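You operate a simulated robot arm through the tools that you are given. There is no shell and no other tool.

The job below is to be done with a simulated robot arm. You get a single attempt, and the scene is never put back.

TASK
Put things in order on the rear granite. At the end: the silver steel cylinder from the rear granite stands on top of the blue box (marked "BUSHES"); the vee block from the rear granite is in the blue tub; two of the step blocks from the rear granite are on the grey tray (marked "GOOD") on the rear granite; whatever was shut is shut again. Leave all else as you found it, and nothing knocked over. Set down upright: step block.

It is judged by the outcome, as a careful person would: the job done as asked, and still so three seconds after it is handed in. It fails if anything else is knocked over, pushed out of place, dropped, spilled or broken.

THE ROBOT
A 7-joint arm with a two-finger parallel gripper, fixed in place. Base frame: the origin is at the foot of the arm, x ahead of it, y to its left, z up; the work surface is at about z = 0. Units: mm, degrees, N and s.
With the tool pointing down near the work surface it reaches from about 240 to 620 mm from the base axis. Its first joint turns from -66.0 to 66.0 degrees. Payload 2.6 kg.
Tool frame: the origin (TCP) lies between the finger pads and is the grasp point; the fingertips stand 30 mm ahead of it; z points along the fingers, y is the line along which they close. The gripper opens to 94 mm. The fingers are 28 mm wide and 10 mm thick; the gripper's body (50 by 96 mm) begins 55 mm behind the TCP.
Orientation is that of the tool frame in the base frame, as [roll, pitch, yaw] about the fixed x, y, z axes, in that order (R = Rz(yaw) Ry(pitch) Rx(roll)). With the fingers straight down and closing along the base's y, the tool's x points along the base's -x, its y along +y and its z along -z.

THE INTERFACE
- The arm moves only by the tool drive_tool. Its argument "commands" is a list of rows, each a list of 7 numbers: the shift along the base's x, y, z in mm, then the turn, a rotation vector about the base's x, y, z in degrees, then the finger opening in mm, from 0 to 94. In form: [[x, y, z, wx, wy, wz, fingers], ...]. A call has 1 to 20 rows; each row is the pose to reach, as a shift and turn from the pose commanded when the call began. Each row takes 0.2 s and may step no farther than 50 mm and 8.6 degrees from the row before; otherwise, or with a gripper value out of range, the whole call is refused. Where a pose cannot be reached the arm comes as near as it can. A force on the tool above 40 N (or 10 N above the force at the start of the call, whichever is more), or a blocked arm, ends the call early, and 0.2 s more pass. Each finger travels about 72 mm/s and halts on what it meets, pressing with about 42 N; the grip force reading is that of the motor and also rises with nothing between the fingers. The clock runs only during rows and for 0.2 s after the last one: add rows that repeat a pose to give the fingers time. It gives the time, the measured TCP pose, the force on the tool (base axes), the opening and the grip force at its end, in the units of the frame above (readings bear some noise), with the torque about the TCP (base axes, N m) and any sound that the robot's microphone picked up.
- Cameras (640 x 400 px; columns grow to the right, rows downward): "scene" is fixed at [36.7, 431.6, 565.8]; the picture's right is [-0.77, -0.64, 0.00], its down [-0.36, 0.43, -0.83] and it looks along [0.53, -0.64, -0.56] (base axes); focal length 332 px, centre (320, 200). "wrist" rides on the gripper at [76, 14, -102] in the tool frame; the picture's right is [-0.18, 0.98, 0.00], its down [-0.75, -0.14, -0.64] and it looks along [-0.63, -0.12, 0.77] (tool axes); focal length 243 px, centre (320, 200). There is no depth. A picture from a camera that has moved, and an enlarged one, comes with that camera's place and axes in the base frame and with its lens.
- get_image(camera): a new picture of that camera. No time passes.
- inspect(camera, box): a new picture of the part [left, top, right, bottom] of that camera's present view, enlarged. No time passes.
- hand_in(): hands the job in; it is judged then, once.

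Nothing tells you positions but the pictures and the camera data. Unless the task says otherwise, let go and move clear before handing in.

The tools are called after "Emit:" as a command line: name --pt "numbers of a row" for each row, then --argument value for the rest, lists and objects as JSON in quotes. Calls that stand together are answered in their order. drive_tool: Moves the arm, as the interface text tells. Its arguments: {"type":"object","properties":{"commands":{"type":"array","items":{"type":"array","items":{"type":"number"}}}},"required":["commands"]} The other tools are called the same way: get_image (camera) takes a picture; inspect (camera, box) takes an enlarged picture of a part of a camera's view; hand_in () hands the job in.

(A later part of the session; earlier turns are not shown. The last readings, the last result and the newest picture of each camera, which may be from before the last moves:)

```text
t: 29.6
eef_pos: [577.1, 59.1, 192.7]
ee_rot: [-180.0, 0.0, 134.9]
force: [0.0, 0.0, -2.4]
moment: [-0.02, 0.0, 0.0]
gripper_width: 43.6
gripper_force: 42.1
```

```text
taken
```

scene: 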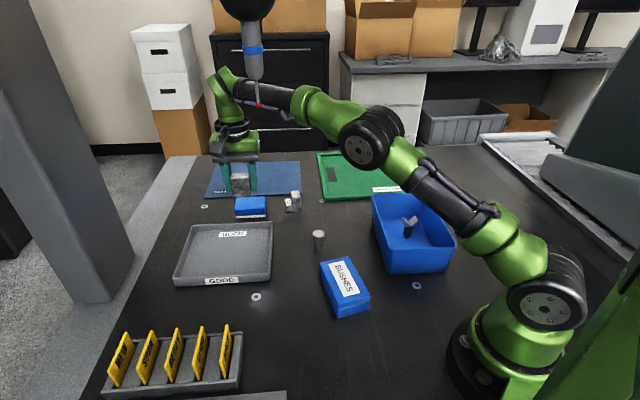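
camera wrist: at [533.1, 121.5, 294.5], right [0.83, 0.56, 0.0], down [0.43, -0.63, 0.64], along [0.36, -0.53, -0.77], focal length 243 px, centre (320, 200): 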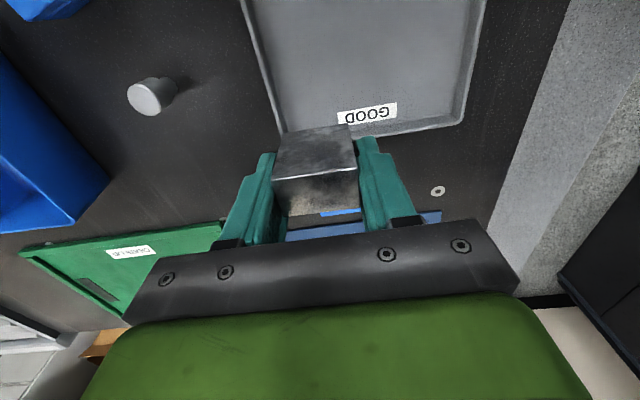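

The arm is over the tray, but a hanging probe with a red tip appears near the arm in the scene view. I'll zoom in to check for clearance.

Emit:
inspect --camera "scene" --box '[190, 0, 350, 130]'

Emit:
inspect --camera "scene" --box '[200, 100, 280, 200]'

Emit:
inspect --camera "wrist" --box '[220, 0, 500, 200]'

```text
3.08 times, centred on (270, 65) of scene
camera zoom: at [36.7, 431.6, 565.8], right [-0.77, -0.64, 0.0], down [-0.36, 0.43, -0.83], along [0.53, -0.64, -0.56], focal length 1021 px, centre (474, 615)
```

zoom: 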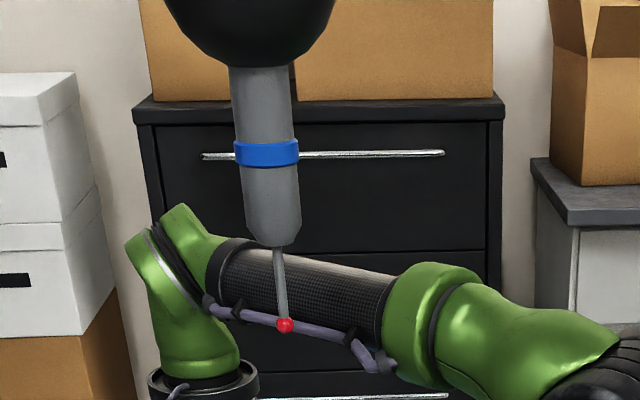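

```text
4.00 times, centred on (240, 150) of scene
camera zoom: at [36.7, 431.6, 565.8], right [-0.77, -0.64, 0.0], down [-0.36, 0.43, -0.83], along [0.53, -0.64, -0.56], focal length 1327 px, centre (640, 400)
```

zoom: 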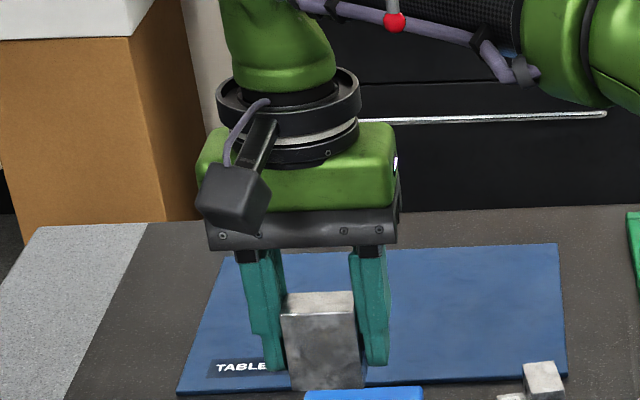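

```text
2.00 times, centred on (360, 100) of wrist
camera zoom: at [533.1, 121.5, 294.5], right [0.83, 0.56, 0.0], down [0.43, -0.63, 0.64], along [0.36, -0.53, -0.77], focal length 485 px, centre (240, 400)
```

zoom: 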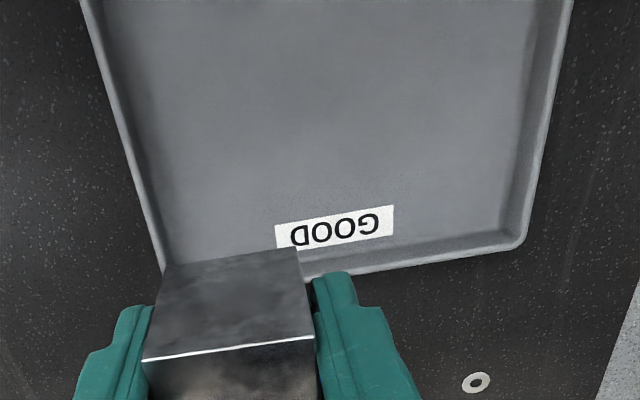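

The probe hangs in front of the arm as the scene camera sees it, but its depth is unknown. Before lowering near it, I'll back off along the path I know is clear and tilt the wrist camera up to locate it.

Emit:
drive_tool --pt "-10 -16 4 0 0 6 28" --pt "-20 -38 6 0 0 13 28" --pt "-30 -60 6 0 0 20 28" --pt "-39 -82 6 0 0 27 28" --pt "-48 -104 6 0 0 34 28" --pt "-57 -127 10 0 0 41 28" --pt "-66 -150 20 0 0 48 28" --pt "-74 -172 30 0 0 55 28" --pt "-86 -190 40 0 0 62 28" --pt "-100 -200 50 0 0 69 28" --pt "-120 -205 60 0 0 75 28" --pt "-140 -205 70 0 0 79 28" --pt "-140 -205 70 0 0 79 28"

Emit:
get_image --camera "scene"

```text
t: 32.4
eef_pos: [435.2, -147.1, 258.0]
ee_rot: [-180.0, 0.0, -145.9]
force: [-1.1, -0.2, -2.2]
moment: [-0.03, -0.02, 0.0]
gripper_width: 43.4
gripper_force: 41.9
```

```text
taken
```

scene: 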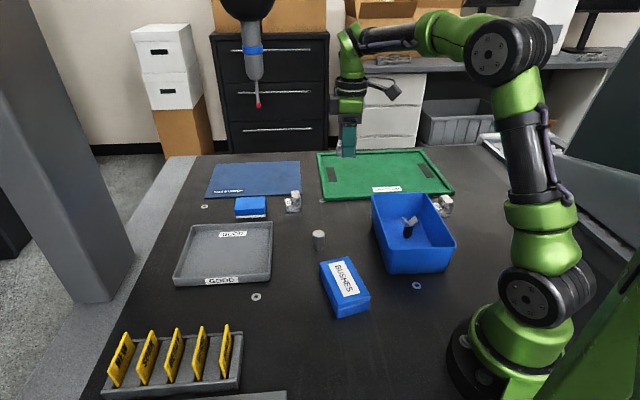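

I'll tilt the tool in place by 40° so the camera looks outward.

Emit:
drive_tool --pt "0 0 8 3.2 -7.3 0 28" --pt "0 0 16 6.4 -14.6 0 28" --pt "0 0 24 9.7 -22 0 28" --pt "0 0 30 12.9 -29.3 0 28" --pt "0 0 30 16.1 -36.6 0 28" --pt "0 0 30 16.1 -36.6 0 28"

Emit:
get_image --camera "wrist"

Emit:
get_image --camera "scene"

```text
t: 33.8
eef_pos: [436.2, -147.0, 291.2]
ee_rot: [-171.3, 39.4, -142.9]
force: [-0.6, 1.1, -2.1]
moment: [-0.02, 0.05, 0.04]
gripper_width: 43.6
gripper_force: 42.0
```

```text
taken
camera wrist: at [321.0, -199.1, 318.4], right [-0.4, 0.92, 0.0], down [0.16, 0.07, 0.98], along [0.9, 0.39, -0.17], focal length 243 px, centre (320, 200)
```

wrist: 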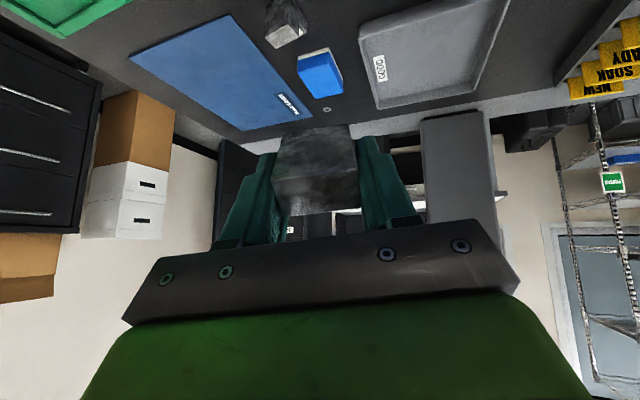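

```text
taken
```

scene: 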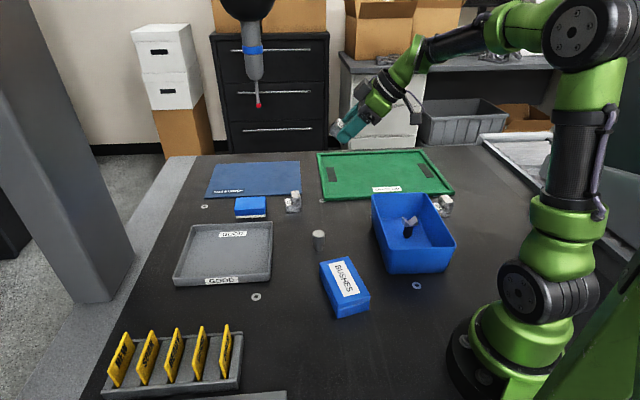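

The probe isn't in this view, so it must be more to the left. I'll swing the camera further left.

Emit:
drive_tool --pt "0 0 0 0 0 8 28" --pt "0 0 0 0 0 16 28" --pt "0 0 0 0 0 24 28" --pt "0 0 0 0 0 30 28" --pt "0 0 0 0 0 30 28"

Emit:
get_image --camera "wrist"

Emit:
get_image --camera "scene"

```text
t: 35.0
eef_pos: [435.7, -146.2, 291.2]
ee_rot: [-171.5, 39.2, -112.9]
force: [-0.9, 1.1, -1.9]
moment: [-0.06, -0.01, 0.01]
gripper_width: 43.3
gripper_force: 41.9
```

```text
taken
camera wrist: at [361.6, -249.6, 319.7], right [-0.8, 0.59, 0.0], down [0.11, 0.14, 0.98], along [0.58, 0.79, -0.17], focal length 243 px, centre (320, 200)
```

wrist: 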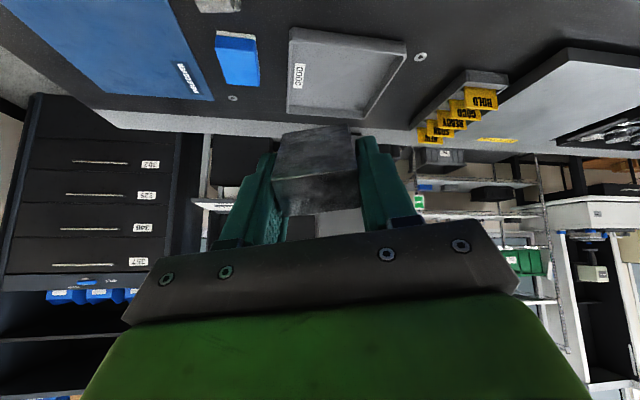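

```text
taken
```

scene: 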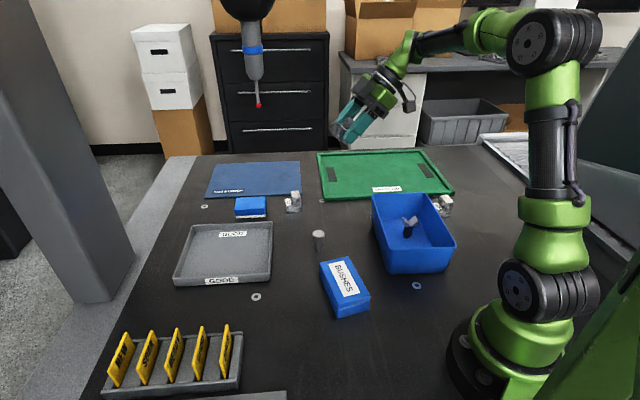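

I'll zoom into the right side of this view to look for the thin stylus or its red ball.

Emit:
inspect --camera "wrist" --box '[480, 240, 640, 400]'

Emit:
inspect --camera "wrist" --box '[0, 200, 160, 400]'

```text
2.50 times, centred on (560, 320) of wrist
camera zoom: at [361.6, -249.6, 319.7], right [-0.8, 0.59, 0.0], down [0.11, 0.14, 0.98], along [0.58, 0.79, -0.17], focal length 606 px, centre (-280, -100)
```

zoom: 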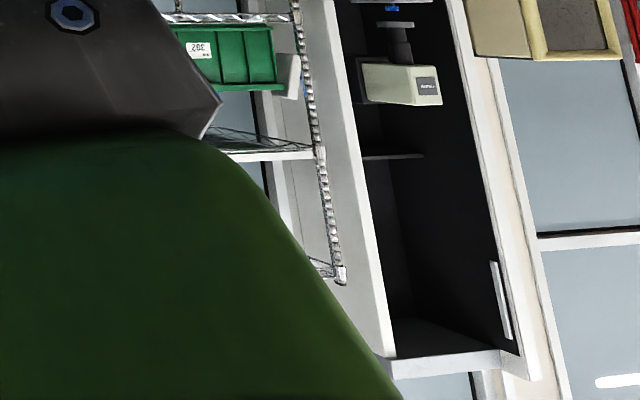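

```text
2.00 times, centred on (80, 300) of wrist
camera zoom: at [361.6, -249.6, 319.7], right [-0.8, 0.59, 0.0], down [0.11, 0.14, 0.98], along [0.58, 0.79, -0.17], focal length 485 px, centre (800, 0)
```

zoom: 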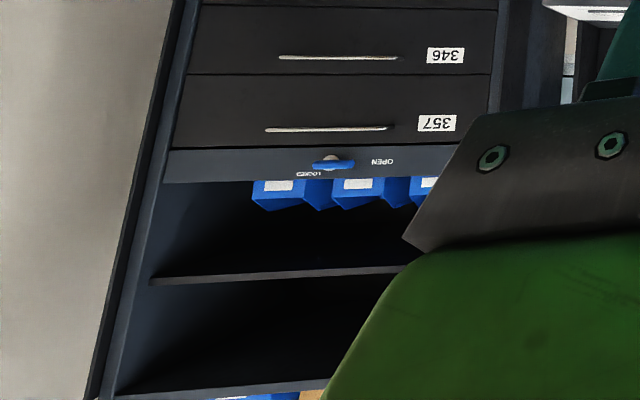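

No sign of the probe, so it may be hidden behind the gripper. I'll raise the arm straight up so the probe would fall in the unobstructed part of the image.

Emit:
drive_tool --pt "0 0 30 0 0 0 28" --pt "0 0 60 0 0 0 28" --pt "0 0 90 0 0 0 28" --pt "0 0 120 0 0 0 28" --pt "0 0 150 0 0 0 28" --pt "0 0 150 0 0 0 28"

Emit:
get_image --camera "wrist"

Emit:
get_image --camera "scene"

```text
t: 36.4
eef_pos: [438.3, -147.0, 442.6]
ee_rot: [-171.6, 39.3, -112.9]
force: [-0.9, 0.3, -2.4]
moment: [-0.04, 0.0, -0.02]
gripper_width: 43.5
gripper_force: 42.6
```

```text
taken
camera wrist: at [364.0, -250.4, 470.7], right [-0.8, 0.6, 0.0], down [0.11, 0.14, 0.98], along [0.59, 0.79, -0.18], focal length 243 px, centre (320, 200)
```

wrist: 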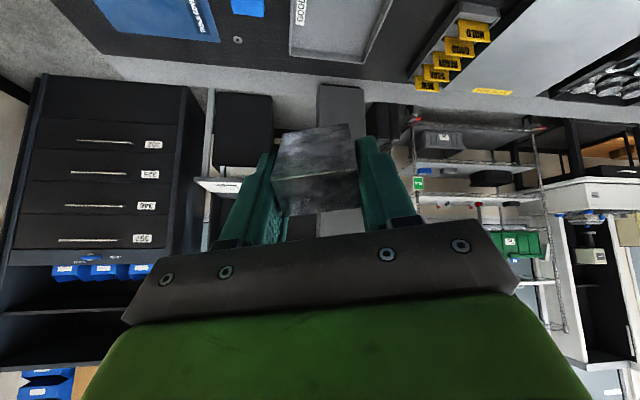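

```text
taken
```

scene: 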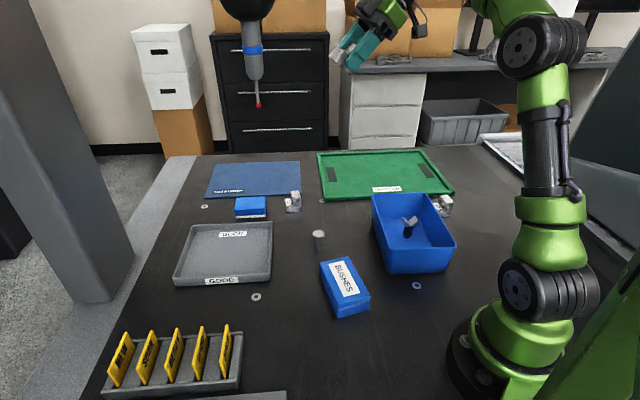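

I'll zoom in around the red spot near (480, 205).

Emit:
inspect --camera "wrist" --box '[400, 150, 560, 290]'

Emit:
inspect --camera "wrist" --box '[450, 180, 510, 240]'

```text
2.86 times, centred on (480, 220) of wrist
camera zoom: at [364.0, -250.4, 470.7], right [-0.8, 0.6, 0.0], down [0.11, 0.14, 0.98], along [0.59, 0.79, -0.18], focal length 693 px, centre (-137, 143)
```

zoom: 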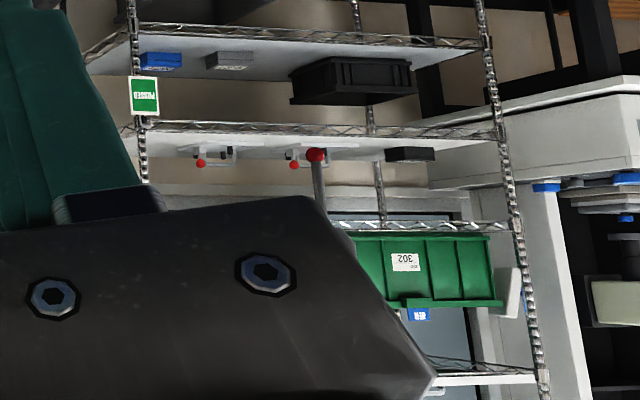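

```text
6.67 times, centred on (480, 210) of wrist
camera zoom: at [364.0, -250.4, 470.7], right [-0.8, 0.6, 0.0], down [0.11, 0.14, 0.98], along [0.59, 0.79, -0.18], focal length 1618 px, centre (-747, 133)
```

zoom: 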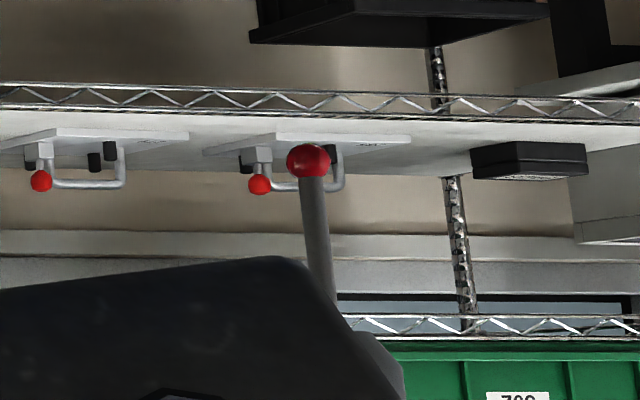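

Found it: the red ball triangulates to about (387, 144, 419), with the probe body above it. I'll keep the forearm well to the right of that and place both blocks toward the tray's lower-y side. First I'll undo the tilt.

Emit:
drive_tool --pt "0 0 -30 0 0 -6 28" --pt "0 0 -60 0 0 -12 28" --pt "0 0 -90 0 0 -18 28" --pt "0 0 -120 0 0 -24 28" --pt "0 0 -150 0 0 -30 28" --pt "0 0 -150 0 0 -30 28"

Emit:
drive_tool --pt "0 0 0 -3.2 7.3 0 28" --pt "0 0 -6 -6.4 14.6 0 28" --pt "0 0 -14 -9.7 22 0 28" --pt "0 0 -22 -12.9 29.3 0 28" --pt "0 0 -30 -16.1 36.6 0 28" --pt "0 0 -30 -16.1 36.6 0 28"

Emit:
get_image --camera "wrist"

Emit:
get_image --camera "scene"

```text
t: 37.8
eef_pos: [436.7, -147.8, 291.7]
ee_rot: [-171.5, 39.2, -143.1]
force: [0.1, -0.3, -1.8]
moment: [-0.02, 0.02, -0.02]
gripper_width: 43.6
gripper_force: 42.6
```

```text
t: 39.2
eef_pos: [435.3, -146.7, 261.0]
ee_rot: [-180.0, -0.1, -146.1]
force: [1.1, 0.7, -1.6]
moment: [-0.03, 0.02, 0.03]
gripper_width: 43.6
gripper_force: 42.7
```

```text
taken
camera wrist: at [364.3, -179.9, 363.1], right [-0.4, 0.92, 0.0], down [0.7, 0.3, 0.64], along [0.59, 0.25, -0.77], focal length 243 px, centre (320, 200)
```

wrist: 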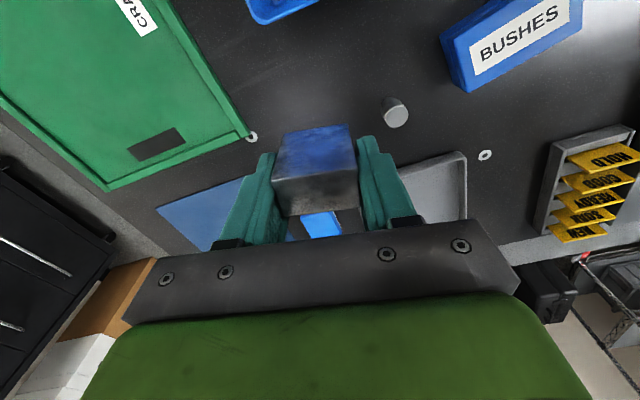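

```text
taken
```

scene: 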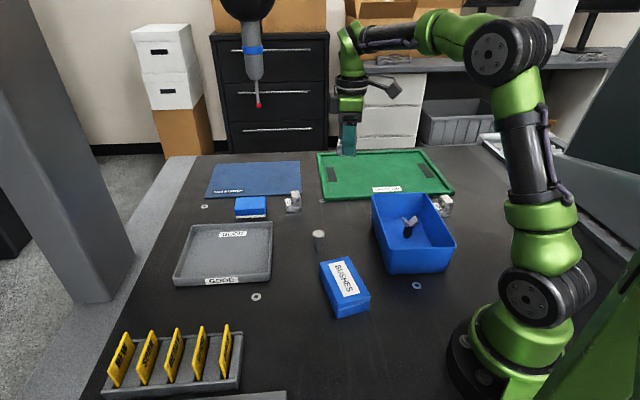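

The arm is back to tool-down with block 302 still held level. I'll carry it over to the tray at about (587, 46), hovering at z≈190.

Emit:
drive_tool --pt "10 10 -5 0 0 -5.5 28" --pt "22 24 -10 0 0 -12 28" --pt "34 40 -16 0 0 -18.5 28" --pt "46 56 -22 0 0 -25 28" --pt "58 72 -28 0 0 -32 28" --pt "70 88 -34 0 0 -39 28" --pt "84 105 -40 0 0 -46 28" --pt "98 123 -46 0 0 -53 28" --pt "112 141 -54 0 0 -60 28" --pt "126 159 -60 0 0 -67 28" --pt "140 177 -66 0 0 -73.5 28" --pt "152.2 192.6 -71 0 0 -79 28" --pt "152.2 192.6 -71 0 0 -79 28"

Emit:
get_image --camera "wrist"

Emit:
get_image --camera "scene"

```text
t: 42.0
eef_pos: [589.0, 45.3, 192.2]
ee_rot: [180.0, 0.0, 134.9]
force: [-0.2, -0.3, -2.0]
moment: [0.0, -0.02, -0.01]
gripper_width: 43.5
gripper_force: 41.8
```

```text
taken
camera wrist: at [544.5, 107.6, 293.9], right [0.83, 0.56, 0.0], down [0.43, -0.63, 0.64], along [0.36, -0.53, -0.77], focal length 243 px, centre (320, 200)
```

wrist: 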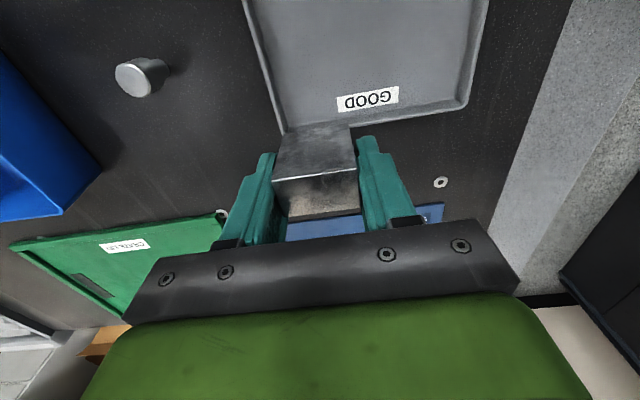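

```text
taken
```

scene: 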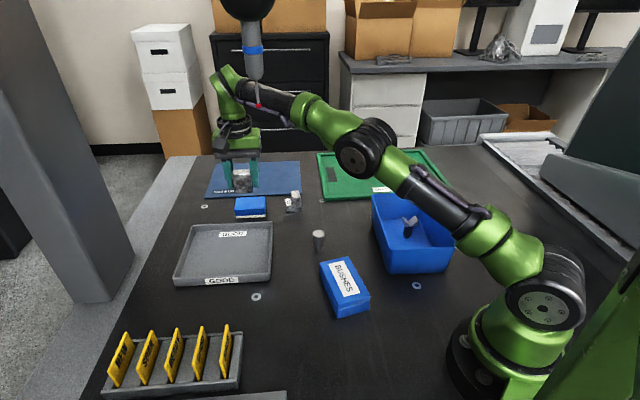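

The block is over the tray with about 9 mm to the far wall, so I'll shift by (0, +8) for margin and lower to just above the tray floor.

Emit:
drive_tool --pt "0 8.4 -10 0 0 0 28" --pt "0 8.4 -35 0 0 0 28" --pt "0 8.4 -60 0 0 0 28" --pt "0 8.4 -85 0 0 0 28" --pt "0 8.4 -105 0 0 0 28" --pt "0 8.4 -122 0 0 0 28" --pt "0 8.4 -134 0 0 0 28" --pt "0 8.4 -134 0 0 0 28"

Emit:
get_image --camera "wrist"

Emit:
inspect --camera "scene" --box '[160, 150, 320, 300]'

```text
t: 43.8
eef_pos: [588.3, 51.9, 56.9]
ee_rot: [180.0, 0.1, 135.0]
force: [-0.4, -0.4, -1.4]
moment: [0.01, 0.01, 0.01]
gripper_width: 43.6
gripper_force: 41.7
```

```text
taken
camera wrist: at [544.4, 114.3, 158.1], right [0.83, 0.56, 0.0], down [0.43, -0.63, 0.64], along [0.36, -0.53, -0.77], focal length 243 px, centre (320, 200)
```

wrist: 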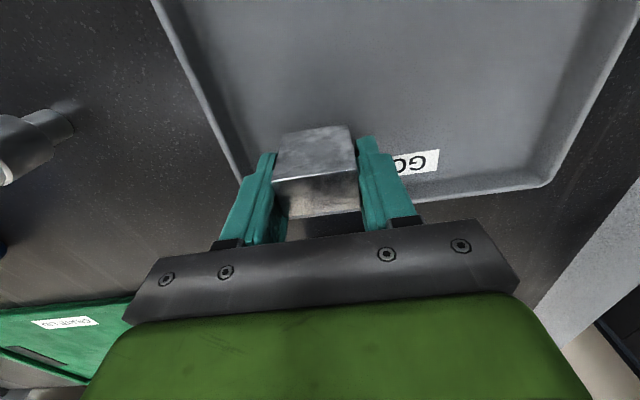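

```text
2.67 times, centred on (240, 225) of scene
camera zoom: at [36.7, 431.6, 565.8], right [-0.77, -0.64, 0.0], down [-0.36, 0.43, -0.83], along [0.53, -0.64, -0.56], focal length 884 px, centre (533, 133)
```

zoom: 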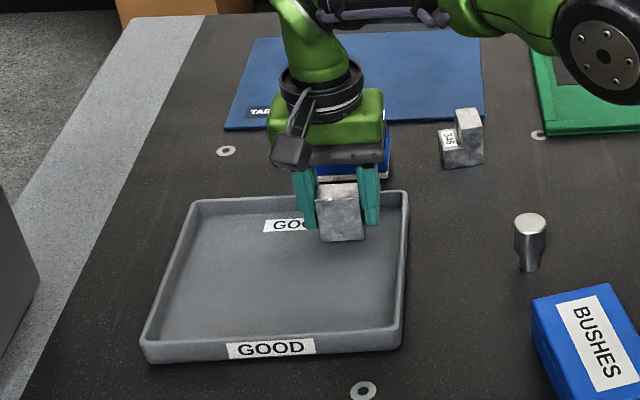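

The clearances look good. I'll lower in small steps until it touches.

Emit:
drive_tool --pt "0 0 -4 0 0 0 28" --pt "0 0 -8 0 0 0 28" --pt "0 0 -11 0 0 0 28" --pt "0 0 -11 0 0 0 28"

Emit:
drive_tool --pt "0 0 -1 0 0 0 28" --pt "0 0 -2 0 0 0 28" --pt "0 0 -2 0 0 0 28"

Emit:
drive_tool --pt "0 0 -0.7 0 0 0 28" --pt "0 0 -1.5 0 0 0 28" --pt "0 0 -1.5 0 0 0 28"

```text
t: 44.8
eef_pos: [588.5, 52.6, 44.6]
ee_rot: [180.0, 0.0, 134.9]
force: [-0.2, 0.1, -1.9]
moment: [0.0, 0.0, -0.01]
gripper_width: 43.5
gripper_force: 41.9
```

```text
t: 45.6
eef_pos: [588.8, 52.6, 42.0]
ee_rot: [-180.0, 0.0, 135.0]
force: [-0.4, 0.4, -1.3]
moment: [0.0, 0.02, 0.03]
gripper_width: 43.6
gripper_force: 41.8
```

```text
t: 46.4
eef_pos: [588.9, 53.5, 41.8]
ee_rot: [179.9, 0.2, 135.0]
force: [-2.9, -1.8, 7.3]
moment: [-0.25, -0.06, -0.12]
gripper_width: 43.6
gripper_force: 41.5
```

The block is touching the tray floor. I'll ease up a hair, open moderately and rise straight up.

Emit:
drive_tool --pt "0 0 0.5 0 0 0 30" --pt "0 0 0.5 0 0 0 42" --pt "0 0 0.5 0 0 0 48" --pt "0 0 0.5 0 0 0 54" --pt "0 0 0.5 0 0 0 56" --pt "0 0 0.5 0 0 0 56"

Emit:
inspect --camera "wrist" --box '[220, 80, 420, 240]'

Emit:
inspect --camera "scene" --box '[200, 160, 290, 250]'

```text
t: 47.8
eef_pos: [588.2, 54.6, 42.9]
ee_rot: [-179.9, 0.0, 135.0]
force: [0.3, -0.3, -0.3]
moment: [-0.01, 0.03, -0.01]
gripper_width: 56.2
gripper_force: 0.1
```

```text
2.50 times, centred on (320, 160) of wrist
camera zoom: at [544.4, 116.2, 143.7], right [0.83, 0.56, 0.0], down [0.43, -0.63, 0.64], along [0.36, -0.53, -0.77], focal length 606 px, centre (320, 300)
```

zoom: 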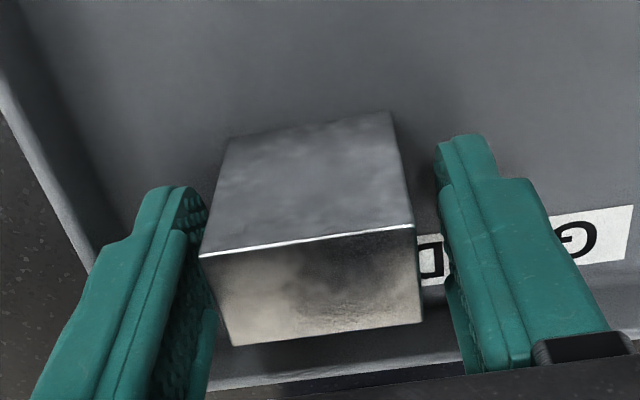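

```text
4.44 times, centred on (245, 205) of scene
camera zoom: at [36.7, 431.6, 565.8], right [-0.77, -0.64, 0.0], down [-0.36, 0.43, -0.83], along [0.53, -0.64, -0.56], focal length 1474 px, centre (653, 178)
```

zoom: 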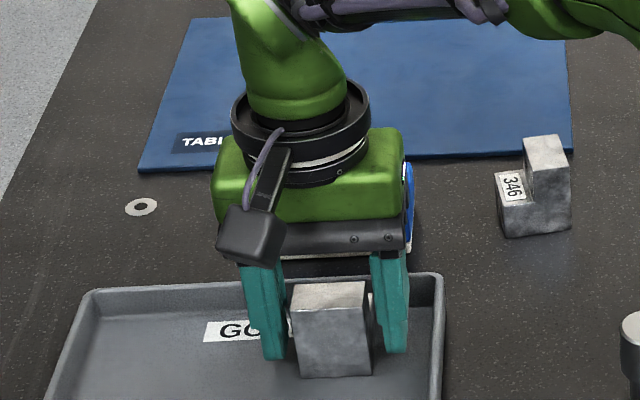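

Block 302 stands on the tray. I'll rise and head for block 325 on the right, near (264, -384), keeping high and stopping part way to check the view.

Emit:
drive_tool --pt "0 0 15 0 0 0 56" --pt "0 0 40 0 0 0 56" --pt "0 0 80 0 0 0 60" --pt "0 0 120 0 0 0 66" --pt "0 0 155 0 0 0 72" --pt "-5 -35 165 0 0 -5 80" --pt "-12 -72 170 0 0 -10 90" --pt "-20 -110 170 0 0 -16 94" --pt "-32 -148 170 0 0 -22 94" --pt "-48 -184 170 0 0 -28 94" --pt "-68 -220 170 0 0 -34 94" --pt "-90 -254 170 0 0 -40 94" --pt "-115 -288 170 0 0 -46 94" --pt "-142 -320 170 0 0 -52 94" --pt "-172 -350 170 0 0 -58 94" --pt "-203 -376 170 0 0 -64 94" --pt "-203 -376 170 0 0 -64 94"

Emit:
get_image --camera "wrist"

Emit:
get_image --camera "scene"

```text
t: 51.4
eef_pos: [384.3, -323.2, 211.4]
ee_rot: [180.0, -0.1, 71.0]
force: [-0.2, 0.4, 1.0]
moment: [0.01, 0.03, -0.04]
gripper_width: 94.2
gripper_force: 0.1
```

```text
taken
camera wrist: at [422.6, -257.7, 313.5], right [0.87, -0.5, 0.0], down [-0.38, -0.67, 0.64], along [-0.32, -0.56, -0.77], focal length 243 px, centre (320, 200)
```

wrist: 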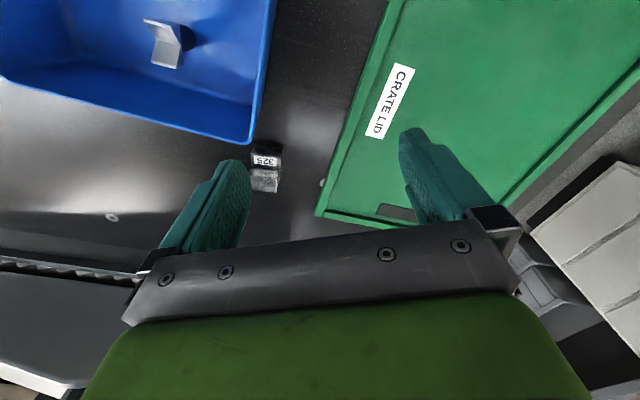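

```text
taken
```

scene: 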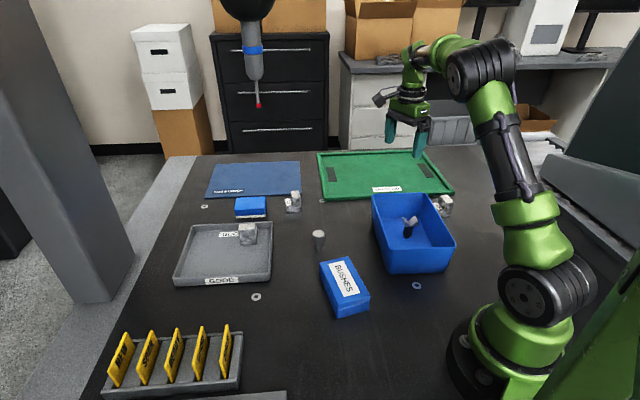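

Block 325 is visible at (265, 165), between the tub and the crate lid. I'll zoom in for accurate numbers.

Emit:
inspect --camera "wrist" --box '[235, 130, 315, 210]'

Emit:
inspect --camera "scene" --box '[370, 180, 470, 280]'

Emit:
inspect --camera "scene" --box '[160, 180, 320, 300]'

```text
5.00 times, centred on (275, 170) of wrist
camera zoom: at [422.6, -257.7, 313.5], right [0.87, -0.5, 0.0], down [-0.38, -0.67, 0.64], along [-0.32, -0.56, -0.77], focal length 1213 px, centre (545, 350)
```

zoom: 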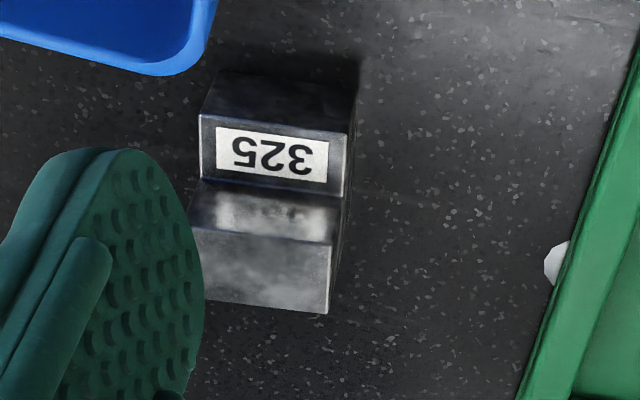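

```text
4.00 times, centred on (420, 230) of scene
camera zoom: at [36.7, 431.5, 565.8], right [-0.77, -0.64, 0.0], down [-0.36, 0.43, -0.83], along [0.53, -0.64, -0.56], focal length 1327 px, centre (-80, 80)
```

zoom: 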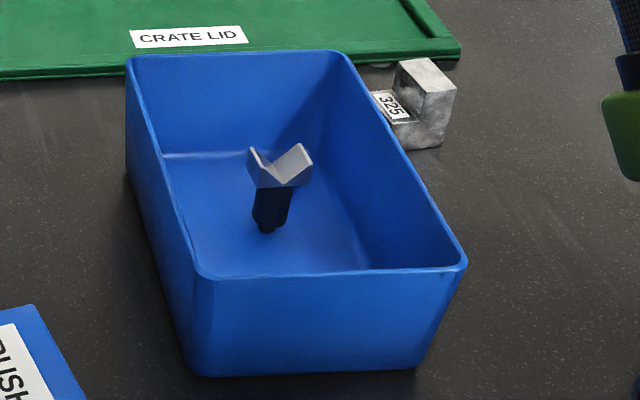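

```text
3.33 times, centred on (240, 240) of scene
camera zoom: at [36.7, 431.5, 565.8], right [-0.77, -0.64, 0.0], down [-0.36, 0.43, -0.83], along [0.53, -0.64, -0.56], focal length 1106 px, centre (587, 67)
```

zoom: 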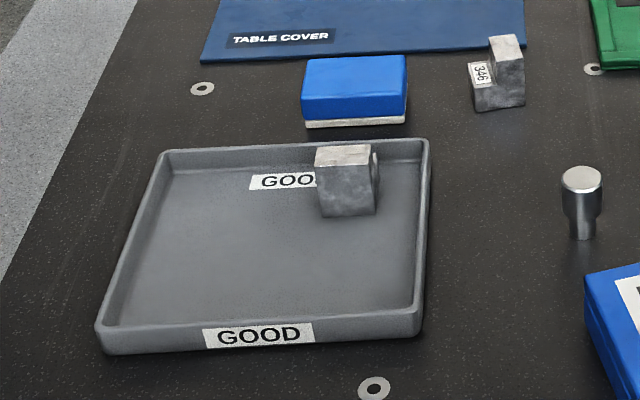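

Block 325's centre works out to about (265, -379), with a closing line of -37°, about 41 mm clear of the tub. I'll hover over it and recheck.

Emit:
drive_tool --pt "-20 -10 -5 0 0 -3 94" --pt "-40 -20 -10 0 0 -6 94" --pt "-60 -30 -18 0 0 -9 90" --pt "-80 -40 -28 0 0 -12 84" --pt "-100 -49 -40 0 0 -15 76" --pt "-121.2 -57.9 -55 0 0 -18 70" --pt "-121.2 -57.9 -61 0 0 -18 70" --pt "-121.2 -57.9 -61 0 0 -18 70"

Emit:
get_image --camera "wrist"

Emit:
inspect --camera "wrist" --box '[260, 60, 380, 180]'

Emit:
get_image --camera "scene"

```text
t: 53.2
eef_pos: [265.1, -381.4, 148.2]
ee_rot: [-180.0, 0.0, 53.0]
force: [1.1, -0.2, -0.5]
moment: [0.04, 0.01, 0.0]
gripper_width: 69.9
gripper_force: 0.0
```

```text
taken
camera wrist: at [322.1, -330.4, 250.5], right [0.67, -0.74, 0.0], down [-0.57, -0.52, 0.64], along [-0.47, -0.43, -0.77], focal length 243 px, centre (320, 200)
```

wrist: 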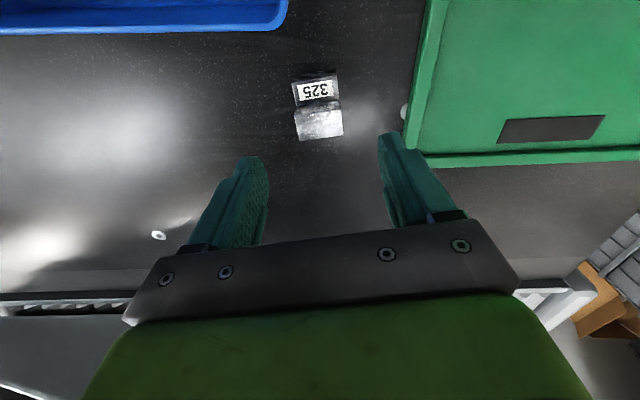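

```text
3.33 times, centred on (320, 120) of wrist
camera zoom: at [322.1, -330.4, 250.5], right [0.67, -0.74, 0.0], down [-0.57, -0.52, 0.64], along [-0.47, -0.43, -0.77], focal length 809 px, centre (320, 467)
```

zoom: 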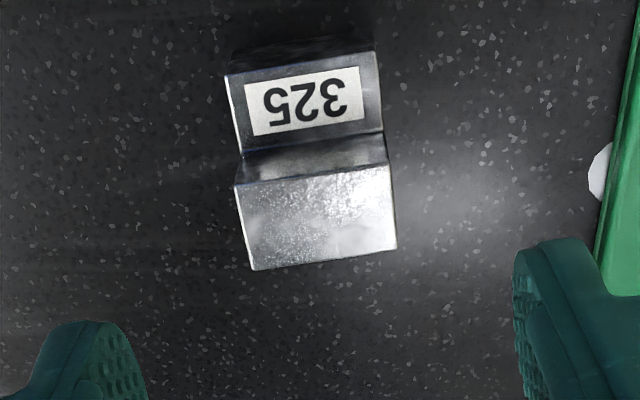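

```text
taken
```

scene: 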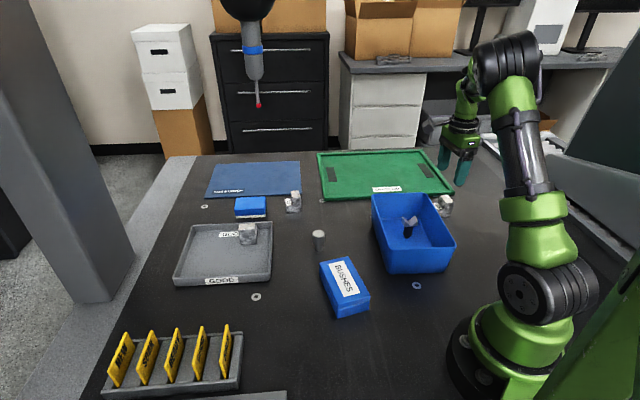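

Block 325 is centred within about 2 mm and 2°. I'll correct that, descend to z≈36 and close.

Emit:
drive_tool --pt "-1.7 1.3 -20 0 0 -1 68" --pt "-1.7 1.3 -40 0 0 -2 66" --pt "-1.7 1.3 -60 0 0 -2 66" --pt "-1.7 1.3 -78 0 0 -2 66" --pt "-1.7 1.3 -92 0 0 -2 66" --pt "-1.7 1.3 -104 0 0 -2 66" --pt "-1.7 1.3 -111 0 0 -2 66" --pt "-1.7 1.3 -111 0 0 -2 66"

Emit:
inspect --camera "wrist" --box '[220, 80, 420, 240]'

Emit:
inspect --camera "scene" --box '[390, 120, 500, 230]'

```text
t: 55.0
eef_pos: [263.7, -378.9, 38.3]
ee_rot: [180.0, 0.0, 51.0]
force: [-0.5, -0.4, 0.4]
moment: [-0.01, -0.01, -0.02]
gripper_width: 66.1
gripper_force: 0.2
```

```text
2.50 times, centred on (320, 160) of wrist
camera zoom: at [321.9, -331.4, 140.8], right [0.65, -0.76, 0.0], down [-0.58, -0.5, 0.64], along [-0.49, -0.42, -0.77], focal length 606 px, centre (320, 300)
```

zoom: 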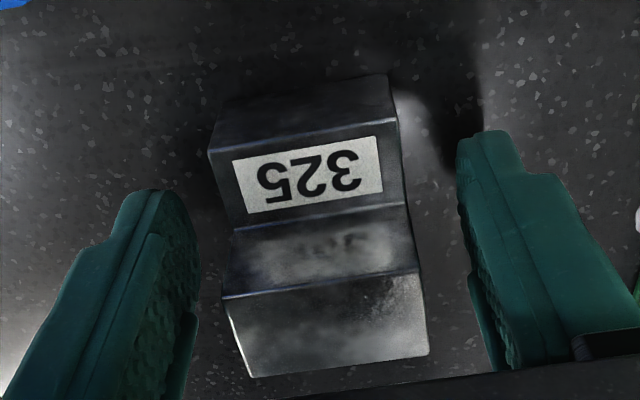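

```text
3.64 times, centred on (445, 175) of scene
camera zoom: at [36.7, 431.6, 565.8], right [-0.77, -0.64, 0.0], down [-0.36, 0.43, -0.83], along [0.53, -0.64, -0.56], focal length 1206 px, centre (-134, 291)
```

zoom: 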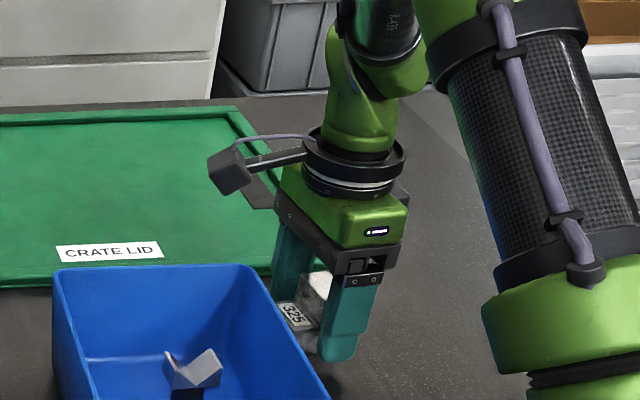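

The fingers straddle block 325. Closing now.

Emit:
drive_tool --pt "0 0 0 0 0 0 56" --pt "0 0 0 0 0 0 48" --pt "0 0 0 0 0 0 42" --pt "0 0 0 0 0 0 36" --pt "0 0 0 0 0 0 30" --pt "0 0 0 0 0 0 28" --pt "0 0 0 0 0 0 28"

Emit:
inspect --camera "wrist" --box '[220, 80, 420, 240]'

```text
t: 56.6
eef_pos: [264.3, -380.0, 38.6]
ee_rot: [180.0, 0.1, 51.0]
force: [0.5, -0.6, -0.2]
moment: [0.01, -0.03, 0.0]
gripper_width: 43.8
gripper_force: 42.1
```

```text
2.50 times, centred on (320, 160) of wrist
camera zoom: at [321.9, -331.4, 141.0], right [0.65, -0.76, 0.0], down [-0.58, -0.5, 0.64], along [-0.49, -0.42, -0.77], focal length 606 px, centre (320, 300)
```

zoom: 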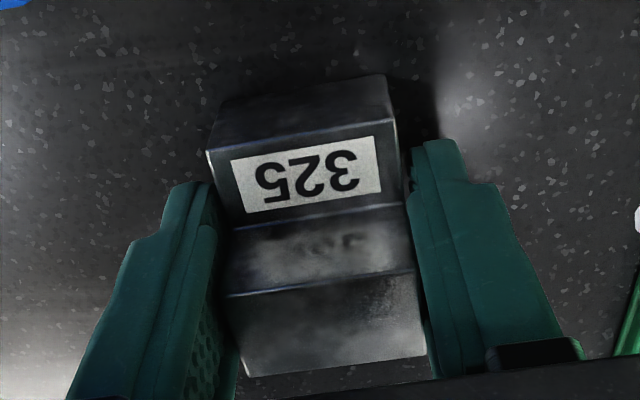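

Block 325 is gripped at the same reading as 302. I'll lift it and carry it to a hover over the tray at about (546, 92), staying low enough there to keep the forearm under the probe.

Emit:
drive_tool --pt "0 0 4 0 0 0 28" --pt "0 0 14 0 0 0 28" --pt "0 0 35 0 0 0 28" --pt "0 0 70 0 0 0 28" --pt "0 0 110 0 0 0 28" --pt "0 0 145 0 0 0 28" --pt "0 0 145 0 0 0 28"

Emit:
get_image --camera "wrist"

Emit:
get_image --camera "scene"

```text
t: 58.2
eef_pos: [261.6, -378.5, 186.8]
ee_rot: [-180.0, 0.0, 51.0]
force: [-0.2, 0.4, -2.2]
moment: [0.0, 0.0, 0.0]
gripper_width: 43.6
gripper_force: 42.5
```

```text
taken
camera wrist: at [320.7, -331.1, 288.0], right [0.65, -0.76, 0.0], down [-0.58, -0.5, 0.64], along [-0.49, -0.42, -0.77], focal length 243 px, centre (320, 200)
```

wrist: 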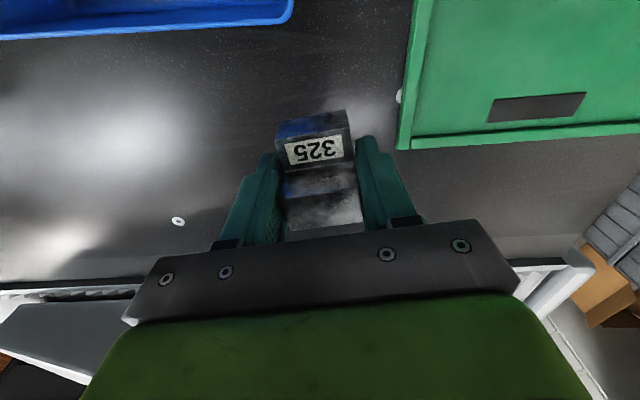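

```text
taken
```

scene: 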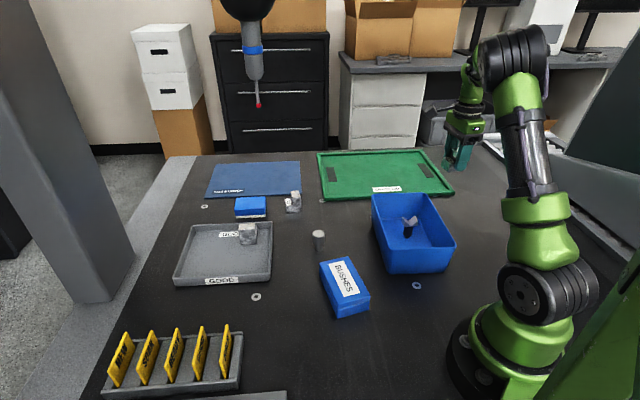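

It's held level. I'll carry it across now and stop over the tray to check.

Emit:
drive_tool --pt "15 20 3 0 0 3 28" --pt "32 48 5 0 0 8 28" --pt "52 80 5 0 0 14 28" --pt "74 114 5 0 0 20 28" --pt "96 148 5 0 0 26 28" --pt "118 182 5 0 0 32 28" --pt "140 216 5 0 0 38 28" --pt "162 250 3 0 0 44 28" --pt "184 284 0 0 0 50 28" --pt "206 318 -5 0 0 56 28" --pt "228 352 -10 0 0 62 28" --pt "246 386 -16 0 0 68 28" --pt "262 418 -22 0 0 74 28" --pt "274 446 -28 0 0 80 28" --pt "284 471 -30 0 0 84 28" --pt "284 471 -30 0 0 84 28"

Emit:
get_image --camera "wrist"

Emit:
get_image --camera "scene"

```text
t: 61.6
eef_pos: [545.6, 93.0, 156.6]
ee_rot: [180.0, -0.1, 135.1]
force: [-0.6, 0.1, -1.4]
moment: [-0.01, -0.01, 0.0]
gripper_width: 43.5
gripper_force: 41.5
```

```text
taken
camera wrist: at [502.0, 154.6, 257.3], right [0.82, 0.57, 0.0], down [0.43, -0.63, 0.64], along [0.36, -0.53, -0.77], focal length 243 px, centre (320, 200)
```

wrist: 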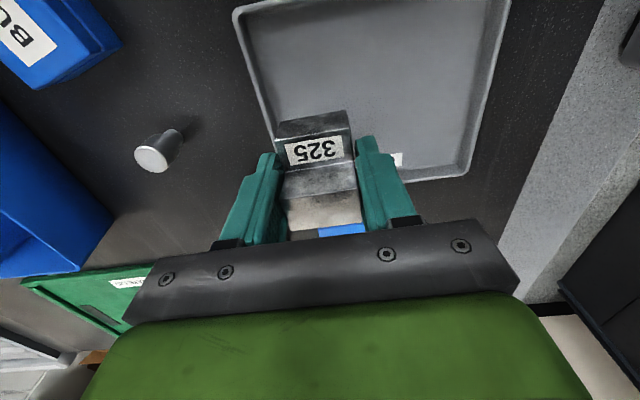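

```text
taken
```

scene: 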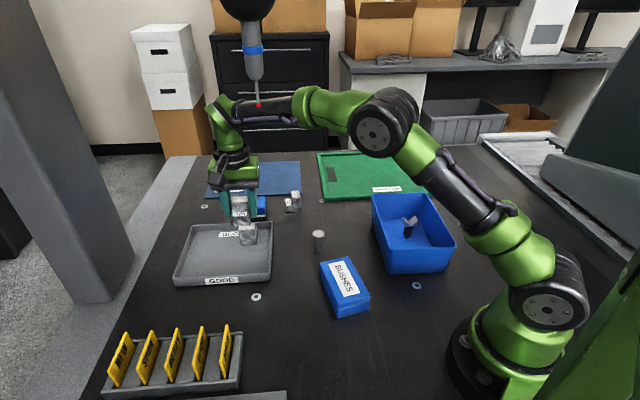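

The position over the tray is good, with about 20 mm to block 302. I'll lower to just above the floor and look.

Emit:
drive_tool --pt "0 0 -15 0 0 0 28" --pt "0 0 -35 0 0 0 28" --pt "0 0 -55 0 0 0 28" --pt "0 0 -72 0 0 0 28" --pt "0 0 -86 0 0 0 28" --pt "0 0 -96 0 0 0 28" --pt "0 0 -96 0 0 0 28"

Emit:
inspect --camera "scene" --box '[160, 90, 320, 290]'

Emit:
get_image --camera "wrist"

```text
t: 63.2
eef_pos: [545.0, 93.3, 59.3]
ee_rot: [-180.0, 0.0, 135.0]
force: [-0.8, 0.4, -2.0]
moment: [0.01, -0.01, 0.0]
gripper_width: 43.6
gripper_force: 41.7
```

```text
2.00 times, centred on (240, 190) of scene
camera zoom: at [36.7, 431.6, 565.8], right [-0.77, -0.64, 0.0], down [-0.36, 0.43, -0.83], along [0.53, -0.64, -0.56], focal length 663 px, centre (480, 220)
```

zoom: 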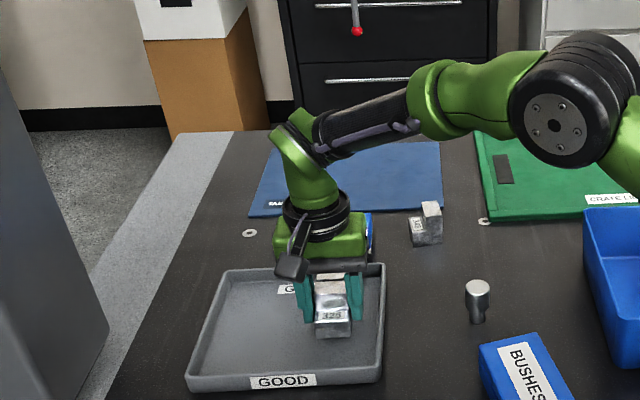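

```text
taken
camera wrist: at [501.1, 155.0, 160.8], right [0.83, 0.56, 0.0], down [0.43, -0.63, 0.64], along [0.36, -0.53, -0.77], focal length 243 px, centre (320, 200)
```

wrist: 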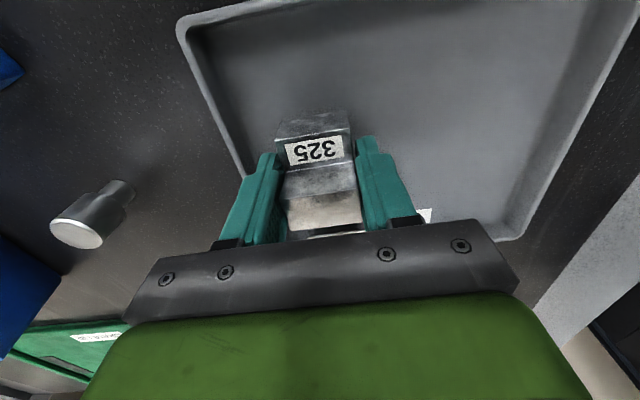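

The forearm is well below the probe and the clearances are good. I'll lower in small steps to contact.

Emit:
drive_tool --pt "0 0 -4 0 0 0 28" --pt "0 0 -8 0 0 0 28" --pt "0 0 -11 0 0 0 28" --pt "0 0 -11 0 0 0 28"

Emit:
drive_tool --pt "0 0 -1 0 0 0 28" --pt "0 0 -2 0 0 0 28" --pt "0 0 -2 0 0 0 28"

Emit:
drive_tool --pt "0 0 -0.7 0 0 0 28" --pt "0 0 -1.5 0 0 0 28" --pt "0 0 -1.5 0 0 0 28"

```text
t: 64.2
eef_pos: [544.7, 92.6, 47.5]
ee_rot: [-180.0, 0.1, 135.0]
force: [-0.3, 0.0, -0.9]
moment: [0.01, -0.02, 0.0]
gripper_width: 43.6
gripper_force: 42.0
```

```text
t: 65.0
eef_pos: [545.3, 92.1, 46.6]
ee_rot: [180.0, 0.0, 135.1]
force: [0.7, 0.7, -1.8]
moment: [0.0, -0.01, -0.01]
gripper_width: 43.7
gripper_force: 42.5
```

```text
t: 65.8
eef_pos: [545.7, 91.5, 44.9]
ee_rot: [-180.0, 0.0, 135.0]
force: [-0.4, 0.2, 0.1]
moment: [0.01, 0.07, 0.0]
gripper_width: 43.7
gripper_force: 42.0
```

Emit:
drive_tool --pt "0 0 -0.7 0 0 0 28" --pt "0 0 -1.2 0 0 0 28" --pt "0 0 -1.2 0 0 0 28"

```text
t: 66.6
eef_pos: [546.2, 92.2, 43.8]
ee_rot: [179.9, 0.2, 135.0]
force: [-2.4, -2.7, 10.7]
moment: [0.08, 0.31, 0.05]
gripper_width: 43.9
gripper_force: 42.0
```

The block is on the tray floor, with about 11 N upward. I'll ease off, release and rise straight up.

Emit:
drive_tool --pt "0 0 0.8 0 0 0 30" --pt "0 0 0.8 0 0 0 42" --pt "0 0 0.8 0 0 0 48" --pt "0 0 0.8 0 0 0 54" --pt "0 0 0.8 0 0 0 56" --pt "0 0 0.8 0 0 0 56" --pt "0 0 10 0 0 0 56" --pt "0 0 30 0 0 0 56" --pt "0 0 60 0 0 0 56" --pt "0 0 95 0 0 0 56" --pt "0 0 95 0 0 0 56"

Emit:
get_image --camera "wrist"

Emit:
inspect --camera "scene" --box '[160, 90, 340, 300]'

```text
t: 69.0
eef_pos: [547.6, 93.3, 137.0]
ee_rot: [180.0, 0.1, 135.0]
force: [-0.2, 0.8, -0.3]
moment: [-0.04, 0.02, 0.0]
gripper_width: 56.1
gripper_force: 0.0
```

```text
taken
camera wrist: at [503.6, 153.9, 238.6], right [0.83, 0.56, 0.0], down [0.43, -0.63, 0.64], along [0.36, -0.53, -0.77], focal length 243 px, centre (320, 200)
```

wrist: 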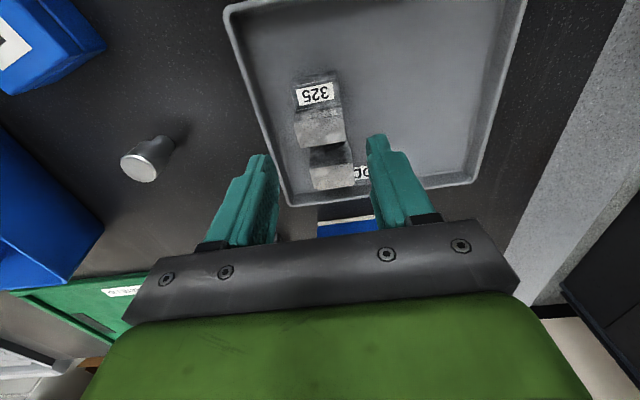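

```text
1.90 times, centred on (250, 195) of scene
camera zoom: at [36.7, 431.6, 565.8], right [-0.77, -0.64, 0.0], down [-0.36, 0.43, -0.83], along [0.53, -0.64, -0.56], focal length 632 px, centre (453, 210)
```

zoom: 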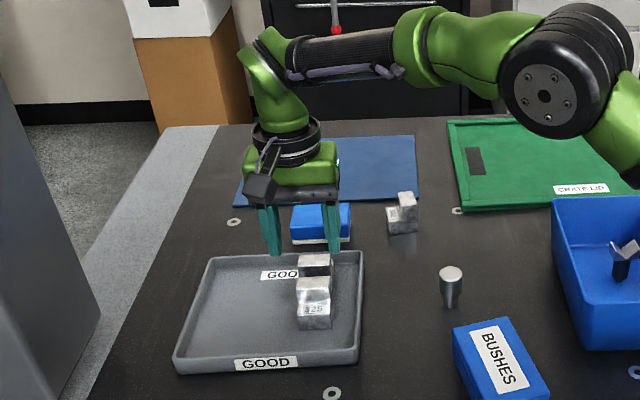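

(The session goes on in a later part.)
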